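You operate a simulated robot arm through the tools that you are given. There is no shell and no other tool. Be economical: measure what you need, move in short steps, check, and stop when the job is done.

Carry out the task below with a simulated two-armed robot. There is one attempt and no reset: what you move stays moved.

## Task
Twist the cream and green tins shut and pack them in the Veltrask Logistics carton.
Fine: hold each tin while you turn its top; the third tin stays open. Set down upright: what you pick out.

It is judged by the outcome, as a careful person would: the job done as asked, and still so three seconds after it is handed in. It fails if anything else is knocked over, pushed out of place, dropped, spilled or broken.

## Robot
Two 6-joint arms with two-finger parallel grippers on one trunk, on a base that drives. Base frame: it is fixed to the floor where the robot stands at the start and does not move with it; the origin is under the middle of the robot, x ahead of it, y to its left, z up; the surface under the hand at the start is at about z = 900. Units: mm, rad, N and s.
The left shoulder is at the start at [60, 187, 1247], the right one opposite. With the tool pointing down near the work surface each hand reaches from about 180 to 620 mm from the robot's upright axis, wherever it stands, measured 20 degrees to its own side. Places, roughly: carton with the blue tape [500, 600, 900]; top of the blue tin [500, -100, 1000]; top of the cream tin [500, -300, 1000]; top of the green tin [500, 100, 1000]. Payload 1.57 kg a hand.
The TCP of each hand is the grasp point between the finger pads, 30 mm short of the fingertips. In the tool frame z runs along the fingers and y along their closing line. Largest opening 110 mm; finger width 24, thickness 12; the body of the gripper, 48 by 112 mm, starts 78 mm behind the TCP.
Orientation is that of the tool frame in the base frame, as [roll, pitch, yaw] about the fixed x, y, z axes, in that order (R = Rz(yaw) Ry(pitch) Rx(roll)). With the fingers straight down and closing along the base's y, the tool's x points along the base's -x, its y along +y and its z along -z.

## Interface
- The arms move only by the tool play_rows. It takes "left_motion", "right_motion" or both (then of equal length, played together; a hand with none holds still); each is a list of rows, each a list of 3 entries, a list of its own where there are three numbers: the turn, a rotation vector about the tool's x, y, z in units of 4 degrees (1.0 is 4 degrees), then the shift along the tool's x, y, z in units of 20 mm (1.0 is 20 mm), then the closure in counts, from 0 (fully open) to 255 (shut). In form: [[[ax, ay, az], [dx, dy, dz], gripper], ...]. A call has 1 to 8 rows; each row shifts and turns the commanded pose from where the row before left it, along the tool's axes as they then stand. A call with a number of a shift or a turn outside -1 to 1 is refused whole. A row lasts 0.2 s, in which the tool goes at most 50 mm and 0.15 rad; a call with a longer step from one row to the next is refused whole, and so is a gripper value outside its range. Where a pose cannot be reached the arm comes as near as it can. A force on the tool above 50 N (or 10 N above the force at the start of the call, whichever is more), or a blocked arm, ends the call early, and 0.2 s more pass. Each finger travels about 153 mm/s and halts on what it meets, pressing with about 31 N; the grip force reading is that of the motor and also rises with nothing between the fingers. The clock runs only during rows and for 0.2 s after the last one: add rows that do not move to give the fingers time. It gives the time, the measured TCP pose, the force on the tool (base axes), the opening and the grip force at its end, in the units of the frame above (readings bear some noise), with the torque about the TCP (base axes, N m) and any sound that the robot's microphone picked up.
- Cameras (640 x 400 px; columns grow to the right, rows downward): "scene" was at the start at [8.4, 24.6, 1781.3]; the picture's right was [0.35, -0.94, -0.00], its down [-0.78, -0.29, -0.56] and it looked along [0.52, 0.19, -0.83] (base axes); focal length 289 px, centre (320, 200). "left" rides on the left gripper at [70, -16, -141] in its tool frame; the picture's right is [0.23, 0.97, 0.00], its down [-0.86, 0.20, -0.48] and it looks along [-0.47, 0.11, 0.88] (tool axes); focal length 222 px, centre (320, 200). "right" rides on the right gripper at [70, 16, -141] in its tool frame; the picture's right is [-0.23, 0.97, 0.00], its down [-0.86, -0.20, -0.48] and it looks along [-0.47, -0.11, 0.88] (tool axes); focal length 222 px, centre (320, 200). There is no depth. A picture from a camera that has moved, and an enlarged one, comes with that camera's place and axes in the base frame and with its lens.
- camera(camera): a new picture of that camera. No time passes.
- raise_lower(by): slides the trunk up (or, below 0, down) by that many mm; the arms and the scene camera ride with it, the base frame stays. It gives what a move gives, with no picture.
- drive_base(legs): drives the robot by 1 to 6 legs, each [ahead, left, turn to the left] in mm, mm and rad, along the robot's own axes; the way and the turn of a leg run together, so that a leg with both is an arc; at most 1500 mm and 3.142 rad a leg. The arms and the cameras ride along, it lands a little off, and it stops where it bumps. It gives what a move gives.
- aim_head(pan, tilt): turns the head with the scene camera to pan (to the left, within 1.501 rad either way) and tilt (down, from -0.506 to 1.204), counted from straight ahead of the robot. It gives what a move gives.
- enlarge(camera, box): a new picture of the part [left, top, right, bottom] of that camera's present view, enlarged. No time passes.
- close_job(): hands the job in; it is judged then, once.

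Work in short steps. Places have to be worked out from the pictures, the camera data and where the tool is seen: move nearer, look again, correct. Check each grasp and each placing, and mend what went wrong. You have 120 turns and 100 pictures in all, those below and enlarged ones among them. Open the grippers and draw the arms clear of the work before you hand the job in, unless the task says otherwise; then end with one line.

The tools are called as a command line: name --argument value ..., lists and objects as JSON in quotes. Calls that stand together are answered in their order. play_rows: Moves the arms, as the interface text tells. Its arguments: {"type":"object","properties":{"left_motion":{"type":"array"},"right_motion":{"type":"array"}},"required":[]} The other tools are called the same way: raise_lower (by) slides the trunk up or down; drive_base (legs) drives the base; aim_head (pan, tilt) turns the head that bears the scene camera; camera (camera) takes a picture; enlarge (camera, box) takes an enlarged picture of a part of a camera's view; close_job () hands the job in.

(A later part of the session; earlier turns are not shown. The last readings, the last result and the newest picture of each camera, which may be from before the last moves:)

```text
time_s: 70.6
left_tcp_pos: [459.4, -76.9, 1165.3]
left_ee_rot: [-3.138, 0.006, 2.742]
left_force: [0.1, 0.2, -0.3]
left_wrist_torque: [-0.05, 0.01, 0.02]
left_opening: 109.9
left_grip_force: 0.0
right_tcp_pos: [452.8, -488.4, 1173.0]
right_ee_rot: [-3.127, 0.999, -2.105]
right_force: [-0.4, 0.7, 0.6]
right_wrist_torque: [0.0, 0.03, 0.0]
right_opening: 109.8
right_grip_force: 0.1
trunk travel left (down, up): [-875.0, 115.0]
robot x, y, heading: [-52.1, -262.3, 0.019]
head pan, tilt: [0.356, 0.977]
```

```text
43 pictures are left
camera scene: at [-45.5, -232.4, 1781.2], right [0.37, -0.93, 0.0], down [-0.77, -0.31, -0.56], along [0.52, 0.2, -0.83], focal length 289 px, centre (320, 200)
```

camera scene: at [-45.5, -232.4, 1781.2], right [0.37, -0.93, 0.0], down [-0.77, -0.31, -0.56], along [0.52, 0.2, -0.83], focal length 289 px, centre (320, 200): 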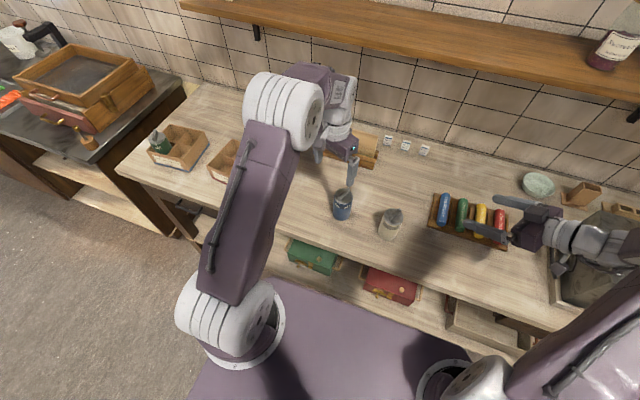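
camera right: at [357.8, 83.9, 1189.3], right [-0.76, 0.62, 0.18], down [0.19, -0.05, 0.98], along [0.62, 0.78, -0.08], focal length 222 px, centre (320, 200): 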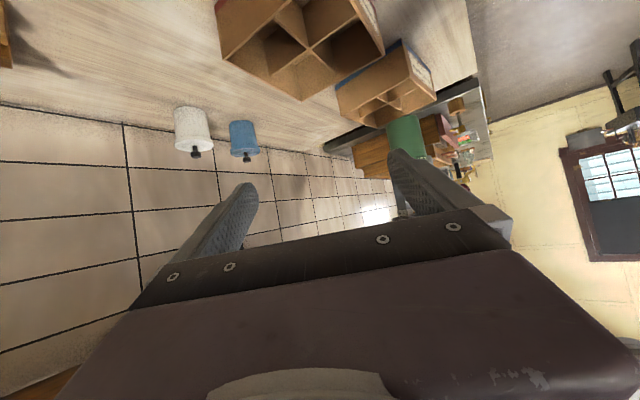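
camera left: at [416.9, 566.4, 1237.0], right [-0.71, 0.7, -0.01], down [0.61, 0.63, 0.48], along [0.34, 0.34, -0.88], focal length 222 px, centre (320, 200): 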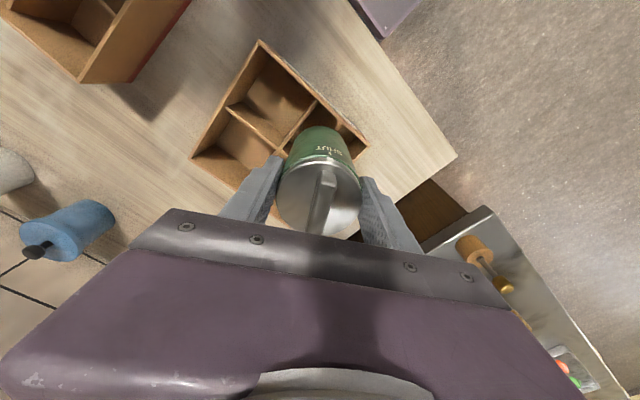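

The base is in place and the cream tin is at about (467, -279). I bring the right hand over at height, so that it straddles the tin from above and behind.

play_rows --right_motion '[[[0, 0, 0], [-0.235, 0.517, 0.98], 0], [[0, 0, 0], [-0.235, 0.517, 0.98], 0], [[0, 0, 0], [-0.235, 0.517, 0.98], 0], [[0, 0, 0], [-0.235, 0.517, 0.98], 0], [[0, 0, 0], [-0.235, 0.517, 0.98], 0], [[0, 0, 0], [-0.235, 0.517, 0.98], 0], [[0, 0, 0], [-0.235, 0.517, 0.98], 0], [[0, 0, 0], [0, 0, 0], 0]]'

camera --camera "right"

camera --camera "left"

```text
time_s: 72.4
left_tcp_pos: [458.6, -80.0, 1165.6]
left_ee_rot: [-3.141, 0.007, 2.742]
left_force: [1.1, -0.4, -0.1]
left_wrist_torque: [0.02, 0.02, 0.03]
left_opening: 109.8
left_grip_force: 0.1
right_tcp_pos: [459.5, -340.7, 1126.0]
right_ee_rot: [-3.126, 1.001, -2.107]
right_force: [0.7, 0.5, 0.0]
right_wrist_torque: [-0.02, 0.0, -0.03]
right_opening: 110.0
right_grip_force: 0.0
trunk travel left (down, up): [-875.0, 115.0]
robot x, y, heading: [-54.5, -265.1, 0.018]
head pan, tilt: [0.356, 0.977]
```

```text
42 pictures are left
camera right: at [365.1, -465.2, 1143.3], right [-0.77, 0.61, 0.18], down [0.19, -0.05, 0.98], along [0.61, 0.79, -0.08], focal length 222 px, centre (320, 200)
```

right: 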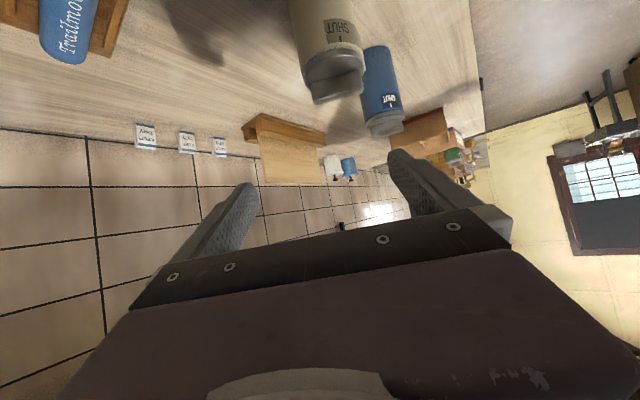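

```text
41 pictures are left
camera left: at [386.2, -69.3, 1306.2], right [0.17, 0.99, 0.0], down [0.86, -0.15, 0.48], along [0.48, -0.08, -0.88], focal length 222 px, centre (320, 200)
```

left: 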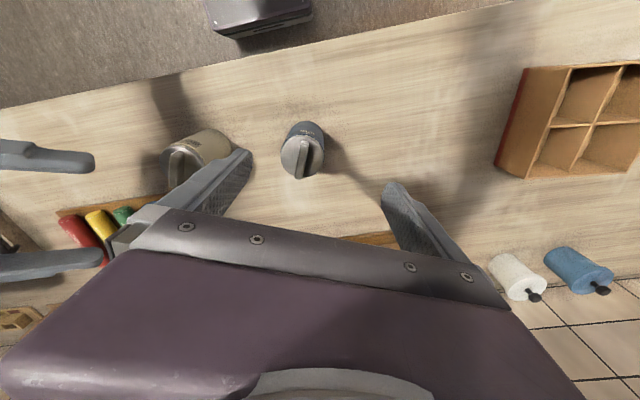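

The cream tin is at about (463, -278). I align the right hand over it, descend partway and look again.

play_rows --right_motion '[[[0, 0, 0], [-0.37, 0.48, 0.575], 0], [[0, 0, 0], [-0.37, 0.48, 0.575], 0], [[0, 0, 0], [-0.37, 0.48, 0.575], 0], [[0, 0, 0], [0.69, 0, 0.45], 0], [[0, 0, 0], [0.69, 0, 0.45], 0], [[0, 0, 0], [0.69, 0, 0.45], 0], [[0, 0, 0], [0.69, 0, 0.45], 0], [[0, 0, 0], [0, 0, 0], 0]]'

camera --camera "right"

```text
time_s: 74.2
left_tcp_pos: [458.6, -80.8, 1165.3]
left_ee_rot: [-3.141, 0.007, 2.742]
left_force: [0.9, -0.2, -0.9]
left_wrist_torque: [0.01, 0.01, 0.0]
left_opening: 110.3
left_grip_force: 0.1
right_tcp_pos: [457.0, -290.5, 1059.4]
right_ee_rot: [-3.128, 1.002, -2.107]
right_force: [-0.2, 0.5, 0.2]
right_wrist_torque: [0.02, -0.02, -0.01]
right_opening: 110.0
right_grip_force: 0.0
trunk travel left (down, up): [-875.0, 115.0]
robot x, y, heading: [-55.8, -261.0, 0.024]
head pan, tilt: [0.356, 0.977]
```

```text
40 pictures are left
camera right: at [361.8, -417.3, 1077.1], right [-0.77, 0.61, 0.18], down [0.19, -0.05, 0.98], along [0.61, 0.79, -0.08], focal length 222 px, centre (320, 200)
```

right: 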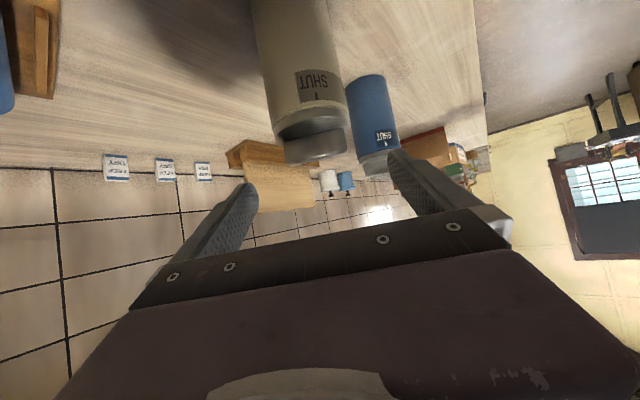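

The alignment is within 1–2 mm sideways. I descend the remaining 105 mm, with the fingers straddling the tin, then look.

play_rows --right_motion '[[[0, 0, 0], [0.84, 0, 0.54], 0], [[0, 0, 0], [0.84, 0, 0.54], 0], [[0, 0, 0], [0.84, 0, 0.54], 0], [[0, 0, 0], [0.84, 0, 0.54], 0], [[0, 0, 0], [0.84, 0, 0.54], 0], [[0, 0, 0], [0.25, 0, 0.16], 0], [[0, 0, 0], [0, 0, 0], 0]]'

camera --camera "right"

```text
time_s: 75.8
left_tcp_pos: [458.2, -79.1, 1165.9]
left_ee_rot: [3.14, 0.004, 2.741]
left_force: [-0.7, -0.2, 0.3]
left_wrist_torque: [0.0, 0.03, 0.0]
left_opening: 110.1
left_grip_force: 0.0
right_tcp_pos: [468.2, -293.1, 954.2]
right_ee_rot: [-3.135, 1.001, -2.112]
right_force: [0.3, -0.7, -0.3]
right_wrist_torque: [-0.04, -0.01, -0.02]
right_opening: 110.2
right_grip_force: 0.1
right hand out of reach, approached as far as the arm can: row 2, 4
trunk travel left (down, up): [-875.0, 115.0]
robot x, y, heading: [-53.4, -262.1, 0.022]
head pan, tilt: [0.356, 0.977]
```

```text
39 pictures are left
camera right: at [373.5, -418.6, 972.3], right [-0.77, 0.61, 0.19], down [0.2, -0.05, 0.98], along [0.61, 0.79, -0.08], focal length 222 px, centre (320, 200)
```

right: 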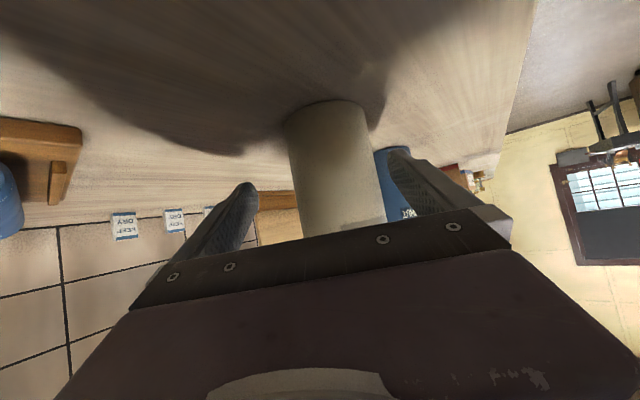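

The hand drifted, so the tin is about 11 mm toward the tool's +y side. I shift sideways to centre it.

play_rows --right_motion '[[[0, 0, 0], [0, 0.28, 0], 0], [[0, 0, 0], [0, 0.28, 0], 0], [[0, 0, 0], [0, 0, 0], 0]]'

camera --camera "right"

```text
time_s: 76.6
left_tcp_pos: [458.8, -80.1, 1165.4]
left_ee_rot: [-3.141, 0.009, 2.741]
left_force: [0.1, -0.5, -0.8]
left_wrist_torque: [-0.02, -0.03, 0.0]
left_opening: 110.3
left_grip_force: 0.1
right_tcp_pos: [468.7, -287.4, 954.5]
right_ee_rot: [-3.135, 0.999, -2.112]
right_force: [0.3, 0.4, -0.1]
right_wrist_torque: [0.0, 0.05, -0.02]
right_opening: 109.9
right_grip_force: 0.1
right hand out of reach, approached as far as the arm can: row 1, 2
trunk travel left (down, up): [-875.0, 115.0]
robot x, y, heading: [-52.4, -263.9, 0.018]
head pan, tilt: [0.356, 0.977]
```

```text
38 pictures are left
camera right: at [373.4, -414.0, 971.0], right [-0.77, 0.61, 0.19], down [0.2, -0.05, 0.98], along [0.61, 0.79, -0.08], focal length 222 px, centre (320, 200)
```

right: 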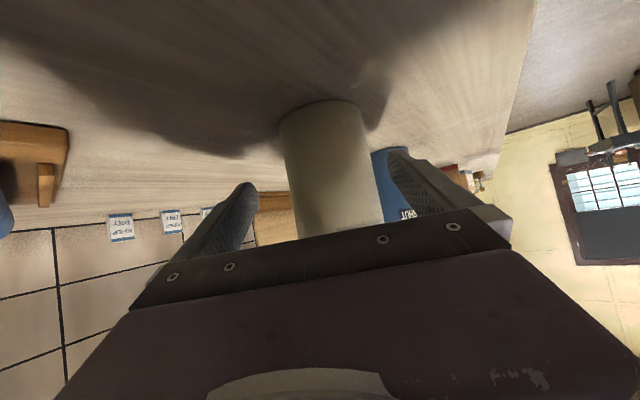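

The arm is at its inner limit in x. Backing the base by 12 mm moves the hand exactly the way it needs to go, with ample clearance around the tin.

drive_base --legs '[[-12, 0, 0]]'

camera --camera "right"

```text
time_s: 77.3
left_tcp_pos: [450.5, -80.4, 1163.8]
left_ee_rot: [-3.14, 0.003, 2.74]
left_force: [0.7, 0.1, -0.6]
left_wrist_torque: [0.01, 0.05, -0.02]
left_opening: 110.0
left_grip_force: 0.1
right_tcp_pos: [457.7, -287.9, 953.0]
right_ee_rot: [-3.141, 0.998, -2.117]
right_force: [-0.8, 0.2, -0.5]
right_wrist_torque: [-0.03, 0.01, 0.03]
right_opening: 110.1
right_grip_force: 0.1
trunk travel left (down, up): [-875.0, 115.0]
robot x, y, heading: [-65.6, -262.5, 0.024]
head pan, tilt: [0.356, 0.977]
```

```text
37 pictures are left
camera right: at [364.1, -414.1, 969.6], right [-0.77, 0.61, 0.19], down [0.2, -0.05, 0.98], along [0.61, 0.79, -0.08], focal length 222 px, centre (320, 200)
```

right: 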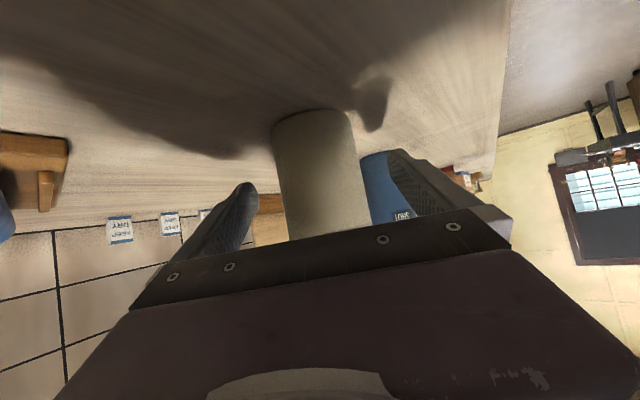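

The tin is centred now. I close the right hand on it and start bringing the left hand over.

play_rows --right_motion '[[[0, 0, 0], [0, 0, 0], 80], [[0, 0, 0], [0, 0, 0], 150], [[0, 0, 0], [0, 0, 0], 200], [[0, 0, 0], [0, 0, 0], 200], [[0, 0, 0], [0, 0, 0], 200], [[0, 0, 0], [0, 0, 0], 200], [[0, 0, 0], [0, 0, 0], 200], [[0, 0, 0], [0, 0, 0], 200]]' --left_motion '[[[0, 0, 0], [0, 0, 0], 0], [[0, 0, 0], [0, 0, 0], 0], [[0, 0, 0], [0, 0, 0], 40], [[0, 0, 0], [-0.45, -0.875, 0], 80], [[0, 0, 0], [-0.45, -0.875, 0], 120], [[0, 0, 0], [-0.45, -0.875, 0], 150], [[0, 0, 0], [-0.45, -0.875, 0], 150], [[0, 0, 0], [-0.45, -0.875, 0], 150]]'

play_rows --right_motion '[[[0, 0, 0], [0, 0, 0], 200], [[0, 0, 0], [0, 0, 0], 200], [[0, 0, 0], [0, 0, 0], 200], [[0, 0, 0], [0, 0, 0], 200], [[0, 0, 0], [0, 0, 0], 200], [[0, 0, 0], [0, 0, 0], 200]]' --left_motion '[[[0, 0, 0], [-0.45, -0.875, 0], 150], [[0, 0, 0], [-0.45, -0.875, 0], 150], [[0, 0, 0], [-0.45, -0.875, 0], 150], [[0, 0, 0], [-0.45, -0.875, 0], 150], [[0, 0, 0], [-0.45, -0.875, 0], 150], [[0, 0, 0], [0, 0, 0], 150]]'

enlarge --camera "left" --box '[240, 80, 400, 180]'

```text
time_s: 79.2
left_tcp_pos: [453.4, -179.2, 1168.5]
left_ee_rot: [3.141, 0.008, 2.741]
left_force: [0.3, 1.0, -0.2]
left_wrist_torque: [0.01, -0.01, 0.03]
left_opening: 45.3
left_grip_force: 0.0
right_tcp_pos: [455.3, -288.4, 955.3]
right_ee_rot: [-3.134, 1.002, -2.109]
right_force: [-2.8, 0.2, 9.8]
right_wrist_torque: [0.31, 0.34, 0.03]
right_opening: 60.9
right_grip_force: 30.7
trunk travel left (down, up): [-875.0, 115.0]
robot x, y, heading: [-66.3, -265.9, 0.02]
head pan, tilt: [0.356, 0.977]
```

```text
time_s: 80.5
left_tcp_pos: [460.7, -276.5, 1167.1]
left_ee_rot: [-3.141, 0.006, 2.741]
left_force: [-0.5, -0.4, -0.2]
left_wrist_torque: [0.05, 0.02, -0.03]
left_opening: 45.0
left_grip_force: 0.0
right_tcp_pos: [455.8, -288.0, 954.1]
right_ee_rot: [-3.133, 1.001, -2.111]
right_force: [-0.9, 1.1, 8.5]
right_wrist_torque: [0.29, 0.26, 0.03]
right_opening: 60.6
right_grip_force: 30.8
trunk travel left (down, up): [-875.0, 115.0]
robot x, y, heading: [-65.2, -264.1, 0.021]
head pan, tilt: [0.356, 0.977]
```

```text
4.00 times, centred on (320, 130) of left
camera zoom: at [388.4, -266.2, 1307.3], right [0.17, 0.99, 0.0], down [0.86, -0.15, 0.48], along [0.48, -0.08, -0.87], focal length 888 px, centre (320, 480)
```

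zoom: 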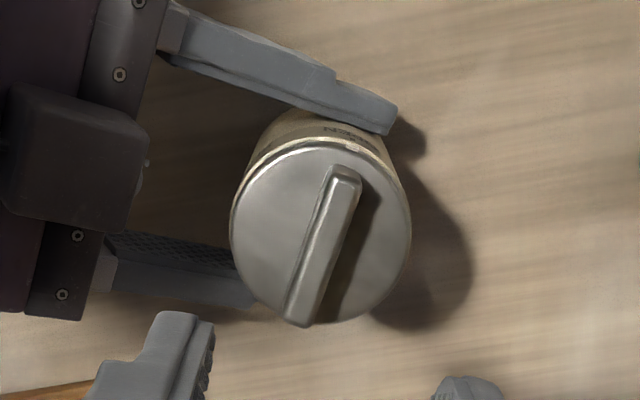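

The cream handle is at az ≈152°, centred at (462, -278), with the tab at OPEN. I rotate the left hand 4.5° and descend to straddle it.

play_rows --left_motion '[[[0, 0, 1], [0, 0, 1], 172], [[0, 0, 0.1], [0, -0.05, 1], 172], [[0, 0, 0], [0, 0, 1], 172], [[0, 0, 0], [0, 0, 1], 172], [[0, 0, 0], [0, 0, 1], 172], [[0, 0, 0], [0, 0, 0.9], 172], [[0, 0, 0], [0, 0, 0], 172]]' --right_motion '[[[0, 0, 0], [0, 0, 0], 200], [[0, 0, 0], [0, 0, 0], 200], [[0, 0, 0], [0, 0, 0], 200], [[0, 0, 0], [0, 0, 0], 200], [[0, 0, 0], [0, 0, 0], 200], [[0, 0, 0], [0, 0, 0], 200], [[0, 0, 0], [0, 0, 0], 200]]'

enlarge --camera "left" --box '[220, 100, 412, 220]'

```text
time_s: 82.2
left_tcp_pos: [460.0, -279.0, 1047.9]
left_ee_rot: [-3.141, 0.007, 2.665]
left_force: [0.2, -0.1, 0.1]
left_wrist_torque: [-0.03, 0.0, 0.0]
left_opening: 35.9
left_grip_force: 0.1
right_tcp_pos: [454.1, -288.6, 954.8]
right_ee_rot: [-3.135, 1.001, -2.112]
right_force: [-2.7, 0.2, 5.4]
right_wrist_torque: [0.18, 0.27, 0.06]
right_opening: 61.0
right_grip_force: 31.5
trunk travel left (down, up): [-875.0, 115.0]
robot x, y, heading: [-64.9, -256.5, 0.021]
head pan, tilt: [0.356, 0.977]
```

```text
3.33 times, centred on (316, 160) of left
camera zoom: at [389.0, -262.4, 1189.1], right [0.24, 0.97, 0.0], down [0.85, -0.21, 0.48], along [0.47, -0.12, -0.87], focal length 740 px, centre (333, 333)
```

zoom: 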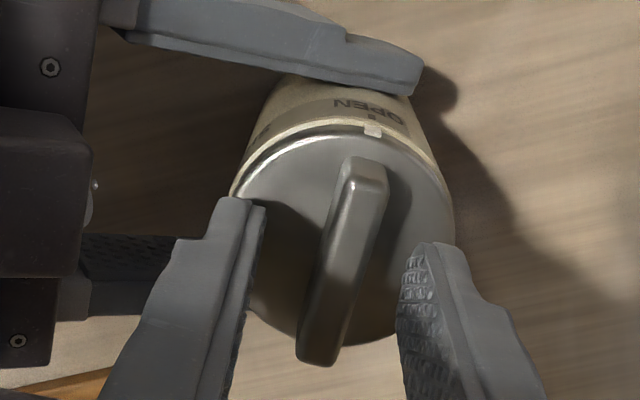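

It straddles the handle well. I lower 3 mm and close on it.

play_rows --left_motion '[[[0, 0, 0], [0, 0, 0.15], 172], [[0, 0, 0], [0, 0, 0], 200], [[0, 0, 0], [0, 0, 0], 230], [[0, 0, 0], [0, 0, 0], 255], [[0, 0, 0], [0, 0, 0], 255]]' --right_motion '[[[0, 0, 0], [0, 0, 0], 200], [[0, 0, 0], [0, 0, 0], 200], [[0, 0, 0], [0, 0, 0], 200], [[0, 0, 0], [0, 0, 0], 200], [[0, 0, 0], [0, 0, 0], 200]]'

```text
time_s: 83.3
left_tcp_pos: [460.5, -277.6, 1043.8]
left_ee_rot: [3.138, 0.006, 2.666]
left_force: [5.0, 9.6, -0.4]
left_wrist_torque: [0.21, -0.26, 0.0]
left_opening: 10.0
left_grip_force: 28.7
right_tcp_pos: [454.3, -288.2, 954.0]
right_ee_rot: [-3.135, 1.002, -2.112]
right_force: [-7.7, -8.4, 6.5]
right_wrist_torque: [0.68, 0.15, -0.03]
right_opening: 61.2
right_grip_force: 30.5
trunk travel left (down, up): [-875.0, 115.0]
robot x, y, heading: [-61.6, -266.4, 0.018]
head pan, tilt: [0.356, 0.977]
```

The handle is gripped (10 mm). I turn 56° counter-clockwise in two calls.

play_rows --left_motion '[[[0, 0, -1], [0, 0, 0], 255], [[0, 0, -1], [0, 0, 0], 255], [[0, 0, -1], [0, 0, 0], 255], [[0, 0, -1], [0, 0, 0], 255], [[0, 0, -1], [0, 0, 0], 255], [[0, 0, -1], [0, 0, 0], 255], [[0, 0, -1], [0, 0, 0], 255]]' --right_motion '[[[0, 0, 0], [0, 0, 0], 200], [[0, 0, 0], [0, 0, 0], 200], [[0, 0, 0], [0, 0, 0], 200], [[0, 0, 0], [0, 0, 0], 200], [[0, 0, 0], [0, 0, 0], 200], [[0, 0, 0], [0, 0, 0], 200], [[0, 0, 0], [0, 0, 0], 200]]'

play_rows --left_motion '[[[0, 0, -1], [0, 0, 0], 255], [[0, 0, -1], [0, 0, 0], 255], [[0, 0, -1], [0, 0, 0], 255], [[0, 0, -1], [0, 0, 0], 255], [[0, 0, -1], [0, 0, 0], 255], [[0, 0, -1], [0, 0, 0], 255], [[0, 0, -1], [0, 0, 0], 255]]' --right_motion '[[[0, 0, 0], [0, 0, 0], 200], [[0, 0, 0], [0, 0, 0], 200], [[0, 0, 0], [0, 0, 0], 200], [[0, 0, 0], [0, 0, 0], 200], [[0, 0, 0], [0, 0, 0], 200], [[0, 0, 0], [0, 0, 0], 200], [[0, 0, 0], [0, 0, 0], 200]]'

enlarge --camera "left" --box '[220, 100, 412, 220]'

```text
time_s: 85.0
left_tcp_pos: [461.2, -279.3, 1044.4]
left_ee_rot: [-3.138, 0.005, -3.128]
left_force: [5.2, 4.3, -5.6]
left_wrist_torque: [0.24, -0.62, -0.02]
left_opening: 10.2
left_grip_force: 28.0
right_tcp_pos: [455.4, -287.7, 953.1]
right_ee_rot: [-3.135, 1.0, -2.111]
right_force: [-4.9, -6.2, 8.7]
right_wrist_torque: [0.16, 0.35, 0.09]
right_opening: 61.0
right_grip_force: 30.9
trunk travel left (down, up): [-875.0, 115.0]
robot x, y, heading: [-68.5, -264.8, 0.015]
head pan, tilt: [0.356, 0.977]
```

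```text
time_s: 86.5
left_tcp_pos: [461.6, -277.3, 1044.9]
left_ee_rot: [-3.138, 0.003, -2.639]
left_force: [-3.3, 2.0, 6.4]
left_wrist_torque: [0.22, -0.02, -0.07]
left_opening: 10.1
left_grip_force: 28.1
right_tcp_pos: [455.8, -288.6, 953.2]
right_ee_rot: [-3.135, 0.998, -2.114]
right_force: [3.6, 1.0, -0.9]
right_wrist_torque: [-0.11, 0.38, -0.01]
right_opening: 61.1
right_grip_force: 31.4
trunk travel left (down, up): [-875.0, 115.0]
robot x, y, heading: [-66.0, -261.4, 0.022]
head pan, tilt: [0.356, 0.977]
```

```text
3.33 times, centred on (316, 160) of left
camera zoom: at [406.4, -327.2, 1186.4], right [-0.67, 0.74, -0.01], down [0.65, 0.59, 0.48], along [0.36, 0.32, -0.88], focal length 740 px, centre (333, 333)
```

zoom: 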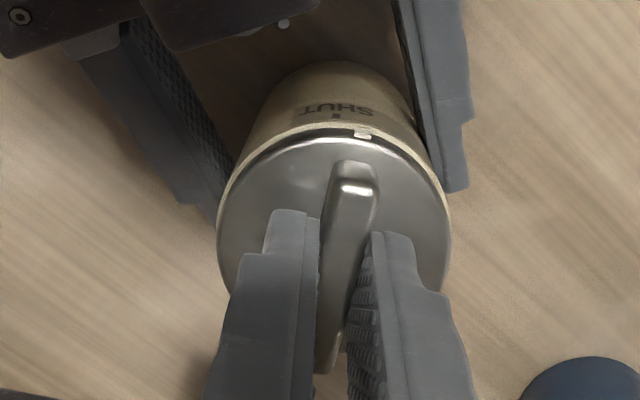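

The tab needs about 13–15° more to SHUT, as with green. I turn 14° and read the torque.

play_rows --left_motion '[[[0, 0, -1], [0, 0, 0], 255], [[0, 0, -1], [0, 0, 0], 255], [[0, 0, -1], [0, 0, 0], 255], [[0, 0, -0.5], [0, 0, 0], 255], [[0, 0, 0], [0, 0, 0], 255]]' --right_motion '[[[0, 0, 0], [0, 0, 0], 200], [[0, 0, 0], [0, 0, 0], 200], [[0, 0, 0], [0, 0, 0], 200], [[0, 0, 0], [0, 0, 0], 200], [[0, 0, 0], [0, 0, 0], 200]]'

enlarge --camera "left" --box '[290, 110, 370, 160]'

```text
time_s: 87.8
left_tcp_pos: [461.1, -277.8, 1045.1]
left_ee_rot: [-3.137, 0.002, -2.396]
left_force: [-9.6, -1.9, 12.1]
left_wrist_torque: [0.06, 0.54, -0.58]
left_opening: 9.9
left_grip_force: 28.4
right_tcp_pos: [454.9, -288.0, 954.3]
right_ee_rot: [-3.136, 1.001, -2.113]
right_force: [10.3, 2.2, -5.9]
right_wrist_torque: [-0.2, 0.51, 0.45]
right_opening: 61.0
right_grip_force: 31.0
trunk travel left (down, up): [-875.0, 115.0]
robot x, y, heading: [-67.3, -265.8, 0.02]
head pan, tilt: [0.356, 0.977]
```

```text
8.00 times, centred on (330, 135) of left
camera zoom: at [419.3, -338.2, 1186.2], right [-0.83, 0.56, -0.01], down [0.49, 0.73, 0.48], along [0.27, 0.39, -0.88], focal length 1777 px, centre (240, 720)
```

zoom: 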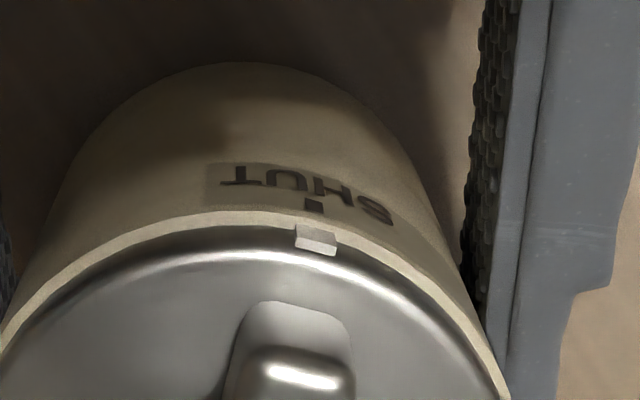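

The stop is reached (0.58 N m) and the tab is at SHUT. After a last 1.5° nudge I release the knob, raise the left hand and open the right.

play_rows --left_motion '[[[0, 0, -0.4], [0, 0, 0], 255], [[0, 0, 0.4], [0, 0, 0], 255], [[0, 0, 0], [0, 0, 0], 190], [[0, 0, 0], [0, 0, 0], 172], [[0, 0, 0], [0, 0, -1], 172], [[0, 0, 0], [0, 0, -1], 172], [[0, 0, 0], [0, 0, -1], 100], [[0, 0, 0], [0, 0, -1], 0]]' --right_motion '[[[0, 0, 0], [0, 0, 0], 200], [[0, 0, 0], [0, 0, 0], 200], [[0, 0, 0], [0, 0, 0], 200], [[0, 0, 0], [0, 0, 0], 200], [[0, 0, 0], [0, 0, 0], 200], [[0, 0, 0], [0, 0, 0], 200], [[0, 0, 0], [0, 0, 0], 100], [[0, 0, 0], [0, 0, 0], 0]]'

play_rows --left_motion '[[[0, 0, 0], [0, 0, -0.5], 0], [[0, 0, 0], [0, 0, 0], 0], [[0, 0, 0], [0, 0, 0], 0], [[0, 0, 0], [0, 0, 0], 0], [[0, 0, 0], [0, 0, 0], 0], [[0, 0, 0], [0, 0, 0], 0], [[0, 0, 0], [0, 0, 0], 0], [[0, 0, 0], [0, 0, 0], 0]]' --right_motion '[[[0, 0, 0], [0, 0, 0], 0], [[0, 0, 0], [0, 0, 0], 0], [[0, 0, 0], [-0.6, 0, -1], 0], [[0, 0, 0], [-0.8, 0, -1], 0], [[0, 0, 0], [-0.8, 0, -1], 0], [[0, 0, 0], [-1, 0, -0.9], 0], [[0, 0, 0], [-1, 0, -0.8], 0], [[0, 0, 0], [-1, 0, -0.8], 0]]'

camera --camera "left"

```text
time_s: 89.5
left_tcp_pos: [462.1, -280.5, 1127.4]
left_ee_rot: [-3.137, 0.001, -2.397]
left_force: [-0.4, 0.1, -0.7]
left_wrist_torque: [-0.02, 0.0, 0.0]
left_opening: 109.8
left_grip_force: 0.1
right_tcp_pos: [455.6, -287.3, 954.6]
right_ee_rot: [-3.137, 1.0, -2.111]
right_force: [-0.2, -0.1, 0.5]
right_wrist_torque: [0.01, 0.0, 0.03]
right_opening: 109.9
right_grip_force: 0.1
trunk travel left (down, up): [-875.0, 115.0]
robot x, y, heading: [-64.5, -263.6, 0.019]
head pan, tilt: [0.356, 0.977]
```

```text
time_s: 91.3
left_tcp_pos: [460.4, -279.4, 1137.2]
left_ee_rot: [-3.135, 0.002, -2.396]
left_force: [-0.7, -0.8, -0.3]
left_wrist_torque: [0.03, 0.0, 0.02]
left_opening: 110.1
left_grip_force: 0.1
right_tcp_pos: [440.2, -321.2, 1101.3]
right_ee_rot: [-3.136, 1.0, -2.111]
right_force: [-0.5, 0.3, 1.3]
right_wrist_torque: [-0.01, 0.01, 0.02]
right_opening: 110.1
right_grip_force: 0.0
right hand out of reach, approached as far as the arm can: row 4
trunk travel left (down, up): [-875.0, 115.0]
robot x, y, heading: [-64.2, -262.5, 0.022]
head pan, tilt: [0.356, 0.977]
```

```text
32 pictures are left
camera left: at [418.4, -339.3, 1277.7], right [-0.83, 0.56, -0.01], down [0.49, 0.73, 0.48], along [0.27, 0.39, -0.88], focal length 222 px, centre (320, 200)
```

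left: 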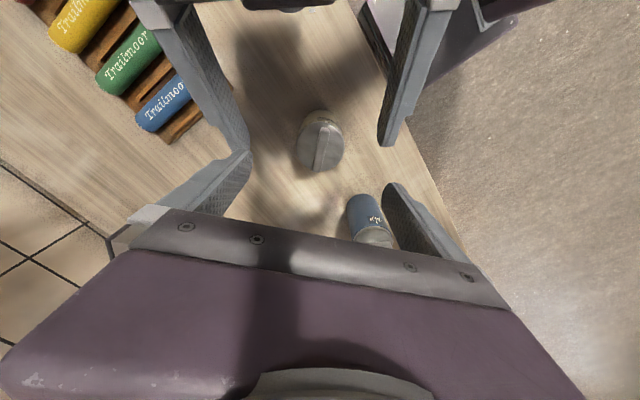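

The cream tin stands upright. I move the right hand away to the right, clear of the left.

play_rows --right_motion '[[[0, 0, 0], [0.2, -0.53, -0.9], 0], [[0, 0, 0], [0.1, -0.53, -0.98], 0], [[0, 0, 0], [0.1, -0.53, -0.98], 0], [[0, 0, 0], [0.04, -0.53, -0.98], 0], [[0, 0, 0], [0.04, -0.53, -0.98], 0], [[0, 0, 0], [0.04, -0.53, -0.98], 0], [[0, 0, 0], [0.04, -0.53, -0.98], 0], [[0, 0, 0], [0.04, -0.53, -0.98], 0]]'

enlarge --camera "left" --box '[256, 90, 384, 170]'

```text
time_s: 93.2
left_tcp_pos: [462.0, -278.8, 1138.0]
left_ee_rot: [-3.137, 0.002, -2.395]
left_force: [0.2, 0.6, 0.7]
left_wrist_torque: [0.0, 0.0, 0.03]
left_opening: 110.1
left_grip_force: 0.0
right_tcp_pos: [443.0, -483.3, 1176.0]
right_ee_rot: [-3.136, 0.999, -2.113]
right_force: [0.4, -0.1, -0.2]
right_wrist_torque: [-0.02, 0.0, 0.0]
right_opening: 110.2
right_grip_force: 0.2
trunk travel left (down, up): [-875.0, 115.0]
robot x, y, heading: [-71.2, -262.9, 0.025]
head pan, tilt: [0.356, 0.977]
```

```text
5.00 times, centred on (320, 130) of left
camera zoom: at [418.6, -340.0, 1277.6], right [-0.83, 0.56, -0.01], down [0.49, 0.73, 0.48], along [0.27, 0.39, -0.88], focal length 1111 px, centre (320, 550)
```

zoom: 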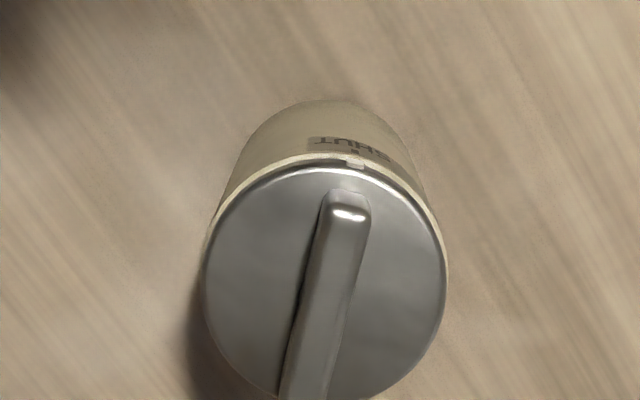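

The tab sits at SHUT and the tin is centred under the left hand. I descend and grip the upper body as I did with green.

play_rows --left_motion '[[[0, 0, 0], [0.08, 0, 0.96], 0], [[0, 0, 0], [0, 0, 0.96], 0], [[0, 0, 0], [0, 0, 0.96], 0], [[0, 0, 0], [0, 0, 0.96], 0], [[0, 0, 0], [0, 0, 0.96], 0], [[0, 0, 0], [0, 0, 0.96], 0], [[0, 0, 0], [0, 0, 0.96], 0], [[0, 0, 0], [0, 0, 0], 0]]'

camera --camera "left"

```text
time_s: 95.0
left_tcp_pos: [460.0, -280.3, 1001.8]
left_ee_rot: [-3.135, 0.002, -2.396]
left_force: [0.2, 0.2, -0.3]
left_wrist_torque: [0.01, 0.01, 0.0]
left_opening: 109.9
left_grip_force: 0.0
right_tcp_pos: [443.6, -481.7, 1174.9]
right_ee_rot: [-3.137, 1.0, -2.112]
right_force: [-0.4, 0.2, 0.6]
right_wrist_torque: [-0.01, -0.01, 0.02]
right_opening: 109.7
right_grip_force: 0.1
trunk travel left (down, up): [-875.0, 115.0]
robot x, y, heading: [-65.5, -262.5, 0.024]
head pan, tilt: [0.356, 0.977]
```

```text
30 pictures are left
camera left: at [417.4, -341.4, 1141.8], right [-0.83, 0.56, -0.01], down [0.49, 0.73, 0.48], along [0.27, 0.39, -0.88], focal length 222 px, centre (320, 200)
```

left: 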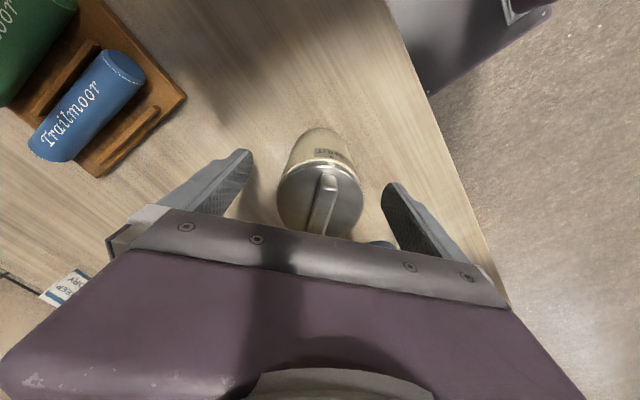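

I raise 4 mm so the tips will stay above the carton rim, close, and lift 10 mm as a test.

play_rows --left_motion '[[[0, 0, 0], [0, 0, -0.2], 0], [[0, 0, 0], [0, 0, 0], 120], [[0, 0, 0], [0, 0, 0], 200], [[0, 0, 0], [0, 0, 0], 230], [[0, 0, 0], [0, 0, 0], 230], [[0, 0, 0], [0, 0, -0.2], 230], [[0, 0, 0], [0, 0, -0.3], 230], [[0, 0, 0], [0, 0, 0], 230]]'

camera --camera "left"

```text
time_s: 96.8
left_tcp_pos: [461.4, -279.2, 1014.5]
left_ee_rot: [-3.137, 0.002, -2.396]
left_force: [0.2, -0.3, -2.3]
left_wrist_torque: [-0.03, -0.01, -0.02]
left_opening: 60.9
left_grip_force: 30.8
right_tcp_pos: [444.6, -481.2, 1174.6]
right_ee_rot: [-3.139, 1.001, -2.112]
right_force: [-0.6, 0.5, 0.1]
right_wrist_torque: [0.0, 0.01, 0.06]
right_opening: 110.2
right_grip_force: 0.1
trunk travel left (down, up): [-875.0, 115.0]
robot x, y, heading: [-63.6, -262.6, 0.021]
head pan, tilt: [0.356, 0.977]
```

```text
29 pictures are left
camera left: at [418.8, -339.5, 1155.2], right [-0.83, 0.56, -0.01], down [0.49, 0.73, 0.48], along [0.27, 0.39, -0.88], focal length 222 px, centre (320, 200)
```

left: 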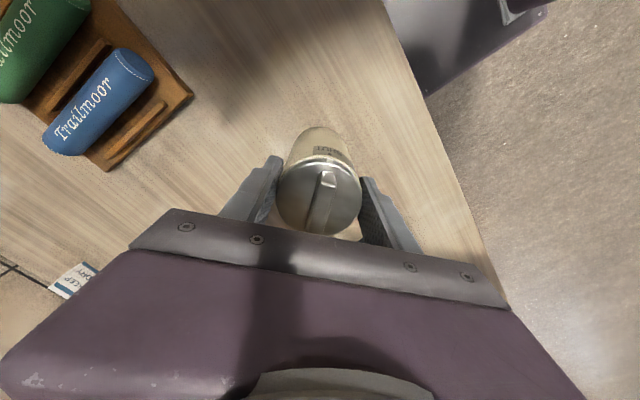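

It is held (2.3 N weight). I lift it high enough to pass over the blue tin, then drive left.

play_rows --left_motion '[[[0, 0, 0], [0, 0, -0.6], 230], [[0, 0, 0], [0, 0, -0.9], 230], [[0, 0, 0], [0, 0, -1], 230], [[0, 0, 0], [0, 0, -1], 230], [[0, 0, 0], [0, 0, -1], 230], [[0, 0, 0], [0, 0, -1], 230], [[0, 0, 0], [0, 0, -1], 230], [[0, 0, 0], [0, 0, -0.9], 230]]'

drive_base --legs '[[0, 400, -0.02], [20, 305, 0]]'

camera --camera "right"

```text
time_s: 98.5
left_tcp_pos: [458.6, -279.5, 1163.3]
left_ee_rot: [-3.137, 0.001, -2.397]
left_force: [0.4, 0.2, -1.6]
left_wrist_torque: [0.02, 0.01, 0.02]
left_opening: 61.1
left_grip_force: 31.1
right_tcp_pos: [443.1, -481.5, 1176.0]
right_ee_rot: [-3.137, 1.002, -2.111]
right_force: [0.3, -0.3, 0.3]
right_wrist_torque: [-0.02, 0.03, -0.02]
right_opening: 110.0
right_grip_force: 0.0
trunk travel left (down, up): [-875.0, 115.0]
robot x, y, heading: [-64.4, -263.2, 0.02]
head pan, tilt: [0.356, 0.977]
```

```text
time_s: 102.7
left_tcp_pos: [478.4, 404.1, 1162.3]
left_ee_rot: [-3.137, 0.003, -2.431]
left_force: [-0.9, 0.2, -1.4]
left_wrist_torque: [0.02, -0.01, 0.0]
left_opening: 61.2
left_grip_force: 31.3
right_tcp_pos: [457.5, 203.1, 1174.8]
right_ee_rot: [-3.138, 1.002, -2.148]
right_force: [-0.4, -0.1, -0.8]
right_wrist_torque: [0.03, -0.01, 0.01]
right_opening: 110.0
right_grip_force: 0.0
trunk travel left (down, up): [-875.0, 115.0]
robot x, y, heading: [-43.6, 439.4, -0.012]
head pan, tilt: [0.356, 0.977]
```

```text
28 pictures are left
camera right: at [359.3, 80.2, 1191.3], right [-0.75, 0.64, 0.19], down [0.2, -0.06, 0.98], along [0.63, 0.77, -0.08], focal length 222 px, centre (320, 200)
```

right: 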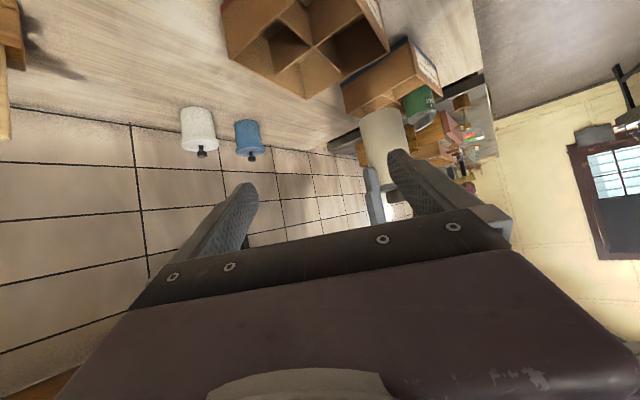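

The tin is held and the carton is in view. I drive 40 mm forward and 40 mm right so that the far-right cell is well within the left hand's reach, then re-measure the carton.

drive_base --legs '[[40, -40, 0]]'

camera --camera "left"

enlarge --camera "right" --box '[325, 25, 485, 125]'

```text
time_s: 103.7
left_tcp_pos: [511.1, 373.1, 1166.8]
left_ee_rot: [-3.128, 0.002, -2.431]
left_force: [-1.2, 0.8, -2.3]
left_wrist_torque: [-0.07, -0.04, 0.01]
left_opening: 61.1
left_grip_force: 30.8
right_tcp_pos: [492.4, 171.1, 1179.4]
right_ee_rot: [-3.122, 0.998, -2.135]
right_force: [-1.5, 0.9, 1.1]
right_wrist_torque: [-0.06, -0.01, -0.07]
right_opening: 110.0
right_grip_force: 0.0
trunk travel left (down, up): [-875.0, 115.0]
robot x, y, heading: [-4.9, 403.7, -0.012]
head pan, tilt: [0.356, 0.977]
```

```text
27 pictures are left
camera left: at [466.6, 315.0, 1307.5], right [-0.81, 0.59, -0.01], down [0.51, 0.71, 0.48], along [0.29, 0.38, -0.88], focal length 222 px, centre (320, 200)
```

left: 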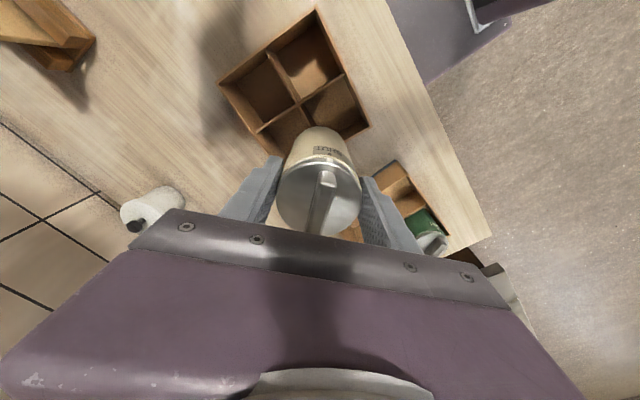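

```text
4.00 times, centred on (405, 75) of right
camera zoom: at [391.5, 49.0, 1196.6], right [-0.75, 0.64, 0.18], down [0.19, -0.05, 0.98], along [0.64, 0.77, -0.08], focal length 888 px, centre (-20, 700)
```

zoom: 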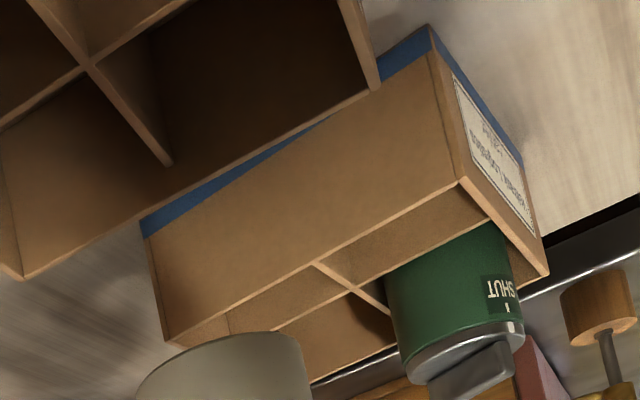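

The readings right after the drive are still settling. I move the tin toward the far-right cell, staying high, and then re-measure.

play_rows --left_motion '[[[0, 0, 0], [0, 0, 0], 230], [[0, 0, 0], [-0.9, 0.74, 0], 230], [[0, 0, 0], [-0.9, 0.74, 0], 230], [[0, 0, 0], [-0.9, 0.74, 0], 230], [[0, 0, 0], [-0.9, 0.74, 0], 230], [[0, 0, 0], [-0.9, 0.74, 0], 230], [[0, 0, 0], [-0.9, 0.74, 0], 230], [[0, 0, 0], [0, 0, 0], 230]]'

enlarge --camera "right" --box '[325, 25, 485, 125]'

```text
time_s: 105.5
left_tcp_pos: [541.1, 502.8, 1162.0]
left_ee_rot: [-3.135, 0.001, -2.432]
left_force: [-0.5, -0.4, -2.2]
left_wrist_torque: [-0.04, -0.01, 0.0]
left_opening: 61.3
left_grip_force: 30.7
right_tcp_pos: [495.6, 165.4, 1174.5]
right_ee_rot: [-3.137, 1.0, -2.147]
right_force: [-0.2, -0.6, -0.4]
right_wrist_torque: [-0.01, -0.02, -0.03]
right_opening: 110.2
right_grip_force: 0.0
trunk travel left (down, up): [-875.0, 115.0]
robot x, y, heading: [-9.1, 401.6, -0.017]
head pan, tilt: [0.356, 0.977]
```

```text
4.00 times, centred on (405, 75) of right
camera zoom: at [396.9, 42.5, 1192.4], right [-0.75, 0.64, 0.19], down [0.2, -0.06, 0.98], along [0.63, 0.77, -0.08], focal length 888 px, centre (-20, 700)
```

zoom: 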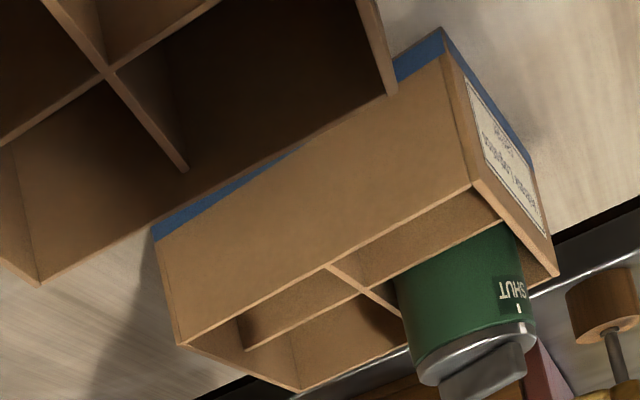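

The estimates scatter by several millimetres, so I check with the left camera from nearly overhead.

enlarge --camera "left" --box '[256, 60, 512, 220]'

```text
2.50 times, centred on (384, 140) of left
camera zoom: at [497.1, 443.9, 1304.5], right [-0.81, 0.59, -0.01], down [0.52, 0.71, 0.48], along [0.29, 0.38, -0.88], focal length 555 px, centre (160, 350)
```

zoom: 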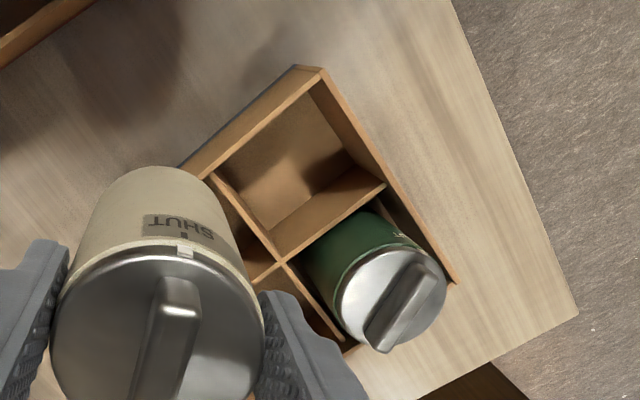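

This overhead view gives corners within 2 mm of before, and the far-right cell's centre at about (547.5, 550.5). I move over it and come down to just above the rim.

play_rows --left_motion '[[[0, 0, 0], [-0.915, 0.8, 0], 230], [[0, 0, 0], [-0.915, 0.8, 0], 230], [[0, 0, 0], [0, 0, 0.9], 230], [[0, 0, 0], [0, 0, 0.9], 230], [[0, 0, 0], [0, 0, 0.9], 230], [[0, 0, 0], [0, 0, 0.8], 230], [[0, 0, 0], [0, 0, 0], 230]]'

camera --camera "left"

enlarge --camera "right" --box '[325, 25, 485, 125]'

```text
time_s: 107.1
left_tcp_pos: [550.3, 551.1, 1092.5]
left_ee_rot: [-3.137, 0.001, -2.433]
left_force: [-0.2, 0.4, -1.5]
left_wrist_torque: [0.01, 0.03, 0.03]
left_opening: 60.9
left_grip_force: 30.3
right_tcp_pos: [497.2, 164.7, 1174.9]
right_ee_rot: [-3.138, 1.001, -2.15]
right_force: [-0.5, 0.7, 0.2]
right_wrist_torque: [0.0, -0.04, -0.02]
right_opening: 110.0
right_grip_force: 0.1
trunk travel left (down, up): [-875.0, 115.0]
robot x, y, heading: [-7.1, 401.7, -0.012]
head pan, tilt: [0.356, 0.977]
```

```text
23 pictures are left
camera left: at [505.7, 492.4, 1233.4], right [-0.81, 0.59, -0.01], down [0.52, 0.71, 0.48], along [0.29, 0.38, -0.88], focal length 222 px, centre (320, 200)
```

left: 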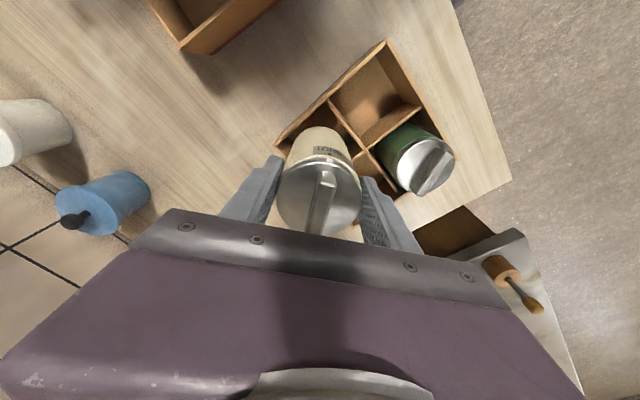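

```text
4.00 times, centred on (405, 75) of right
camera zoom: at [397.6, 42.3, 1192.0], right [-0.75, 0.64, 0.19], down [0.2, -0.06, 0.98], along [0.63, 0.77, -0.08], focal length 888 px, centre (-20, 700)
```

zoom: 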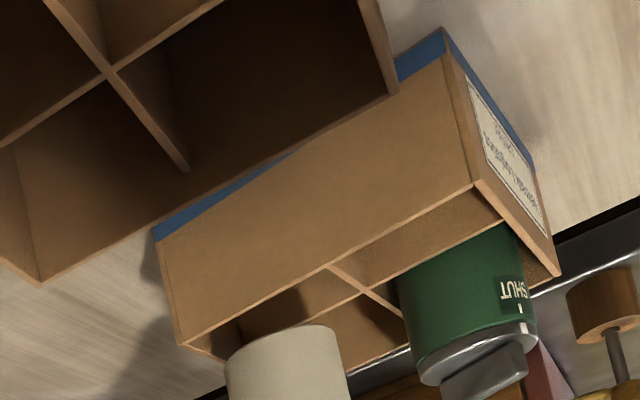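

The tin is over the cell. I correct by about 3 mm (-2 x, +2 y) and lower gently 40 mm.

play_rows --left_motion '[[[0, 0, 0], [0.01, 0.14, 0], 230], [[0, 0, 0], [0, 0, 0.4], 230], [[0, 0, 0], [0, 0, 0.4], 230], [[0, 0, 0], [0, 0, 0.4], 230], [[0, 0, 0], [0, 0, 0.4], 230], [[0, 0, 0], [0, 0, 0.4], 230], [[0, 0, 0], [0, 0, 0], 230]]'

enlarge --camera "right" --box '[325, 25, 485, 125]'

enlarge --camera "left" --box '[240, 80, 432, 200]'

```text
time_s: 108.7
left_tcp_pos: [547.4, 554.8, 1052.3]
left_ee_rot: [-3.137, 0.001, -2.432]
left_force: [0.3, -0.1, -2.6]
left_wrist_torque: [0.01, -0.03, -0.01]
left_opening: 61.0
left_grip_force: 31.1
right_tcp_pos: [495.9, 165.1, 1175.9]
right_ee_rot: [-3.136, 1.0, -2.147]
right_force: [1.1, -0.3, 0.2]
right_wrist_torque: [0.03, 0.01, 0.01]
right_opening: 110.2
right_grip_force: 0.1
trunk travel left (down, up): [-875.0, 115.0]
robot x, y, heading: [-10.3, 400.1, -0.013]
head pan, tilt: [0.356, 0.977]
```

```text
4.00 times, centred on (405, 75) of right
camera zoom: at [397.4, 42.4, 1192.1], right [-0.75, 0.64, 0.19], down [0.2, -0.06, 0.98], along [0.63, 0.77, -0.08], focal length 888 px, centre (-20, 700)
```

zoom: 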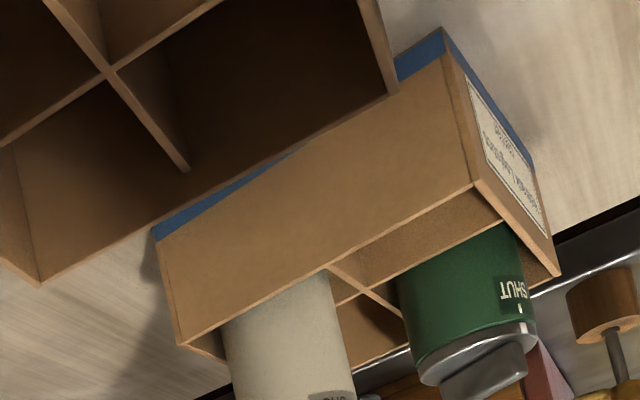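

```text
3.33 times, centred on (336, 140) of left
camera zoom: at [503.3, 495.9, 1193.7], right [-0.81, 0.59, -0.01], down [0.52, 0.71, 0.48], along [0.29, 0.38, -0.88], focal length 740 px, centre (267, 400)
```

zoom: 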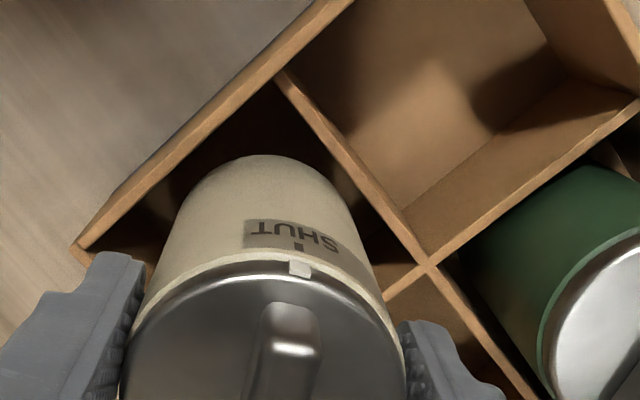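

The tin is in the cell with no contact force. I lower another 38 mm.

play_rows --left_motion '[[[0, 0, 0], [0, 0, 0.4], 230], [[0, 0, 0], [0, 0, 0.4], 230], [[0, 0, 0], [0, 0, 0.4], 230], [[0, 0, 0], [0, 0, 0.4], 230], [[0, 0, 0], [0, 0, 0.3], 230], [[0, 0, 0], [0, 0, 0], 230]]'

```text
time_s: 110.1
left_tcp_pos: [547.7, 554.5, 1015.7]
left_ee_rot: [-3.137, 0.0, -2.432]
left_force: [-0.3, -0.2, -2.5]
left_wrist_torque: [-0.01, 0.03, -0.01]
left_opening: 61.1
left_grip_force: 31.1
right_tcp_pos: [497.0, 164.7, 1175.0]
right_ee_rot: [-3.135, 1.001, -2.147]
right_force: [0.0, -0.7, -0.2]
right_wrist_torque: [-0.01, -0.02, 0.01]
right_opening: 110.0
right_grip_force: 0.0
trunk travel left (down, up): [-875.0, 115.0]
robot x, y, heading: [-3.5, 403.0, -0.021]
head pan, tilt: [0.356, 0.977]
```

Still free. I go down in 2 mm steps to the floor.

play_rows --left_motion '[[[0, 0, 0], [0, 0, 0.15], 230], [[0, 0, 0], [0, 0, 0.1], 230], [[0, 0, 0], [0, 0, 0.1], 230], [[0, 0, 0], [0, 0, 0], 230]]'

```text
time_s: 111.1
left_tcp_pos: [547.3, 555.3, 1008.9]
left_ee_rot: [-3.135, 0.006, -2.434]
left_force: [2.4, 0.1, 8.2]
left_wrist_torque: [0.2, 0.04, -0.02]
left_opening: 60.9
left_grip_force: 31.3
right_tcp_pos: [495.9, 165.3, 1175.4]
right_ee_rot: [-3.137, 1.001, -2.145]
right_force: [-1.0, -0.1, -0.6]
right_wrist_torque: [0.0, 0.03, -0.02]
right_opening: 110.0
right_grip_force: 0.0
trunk travel left (down, up): [-875.0, 115.0]
robot x, y, heading: [-5.7, 397.4, -0.017]
head pan, tilt: [0.356, 0.977]
```

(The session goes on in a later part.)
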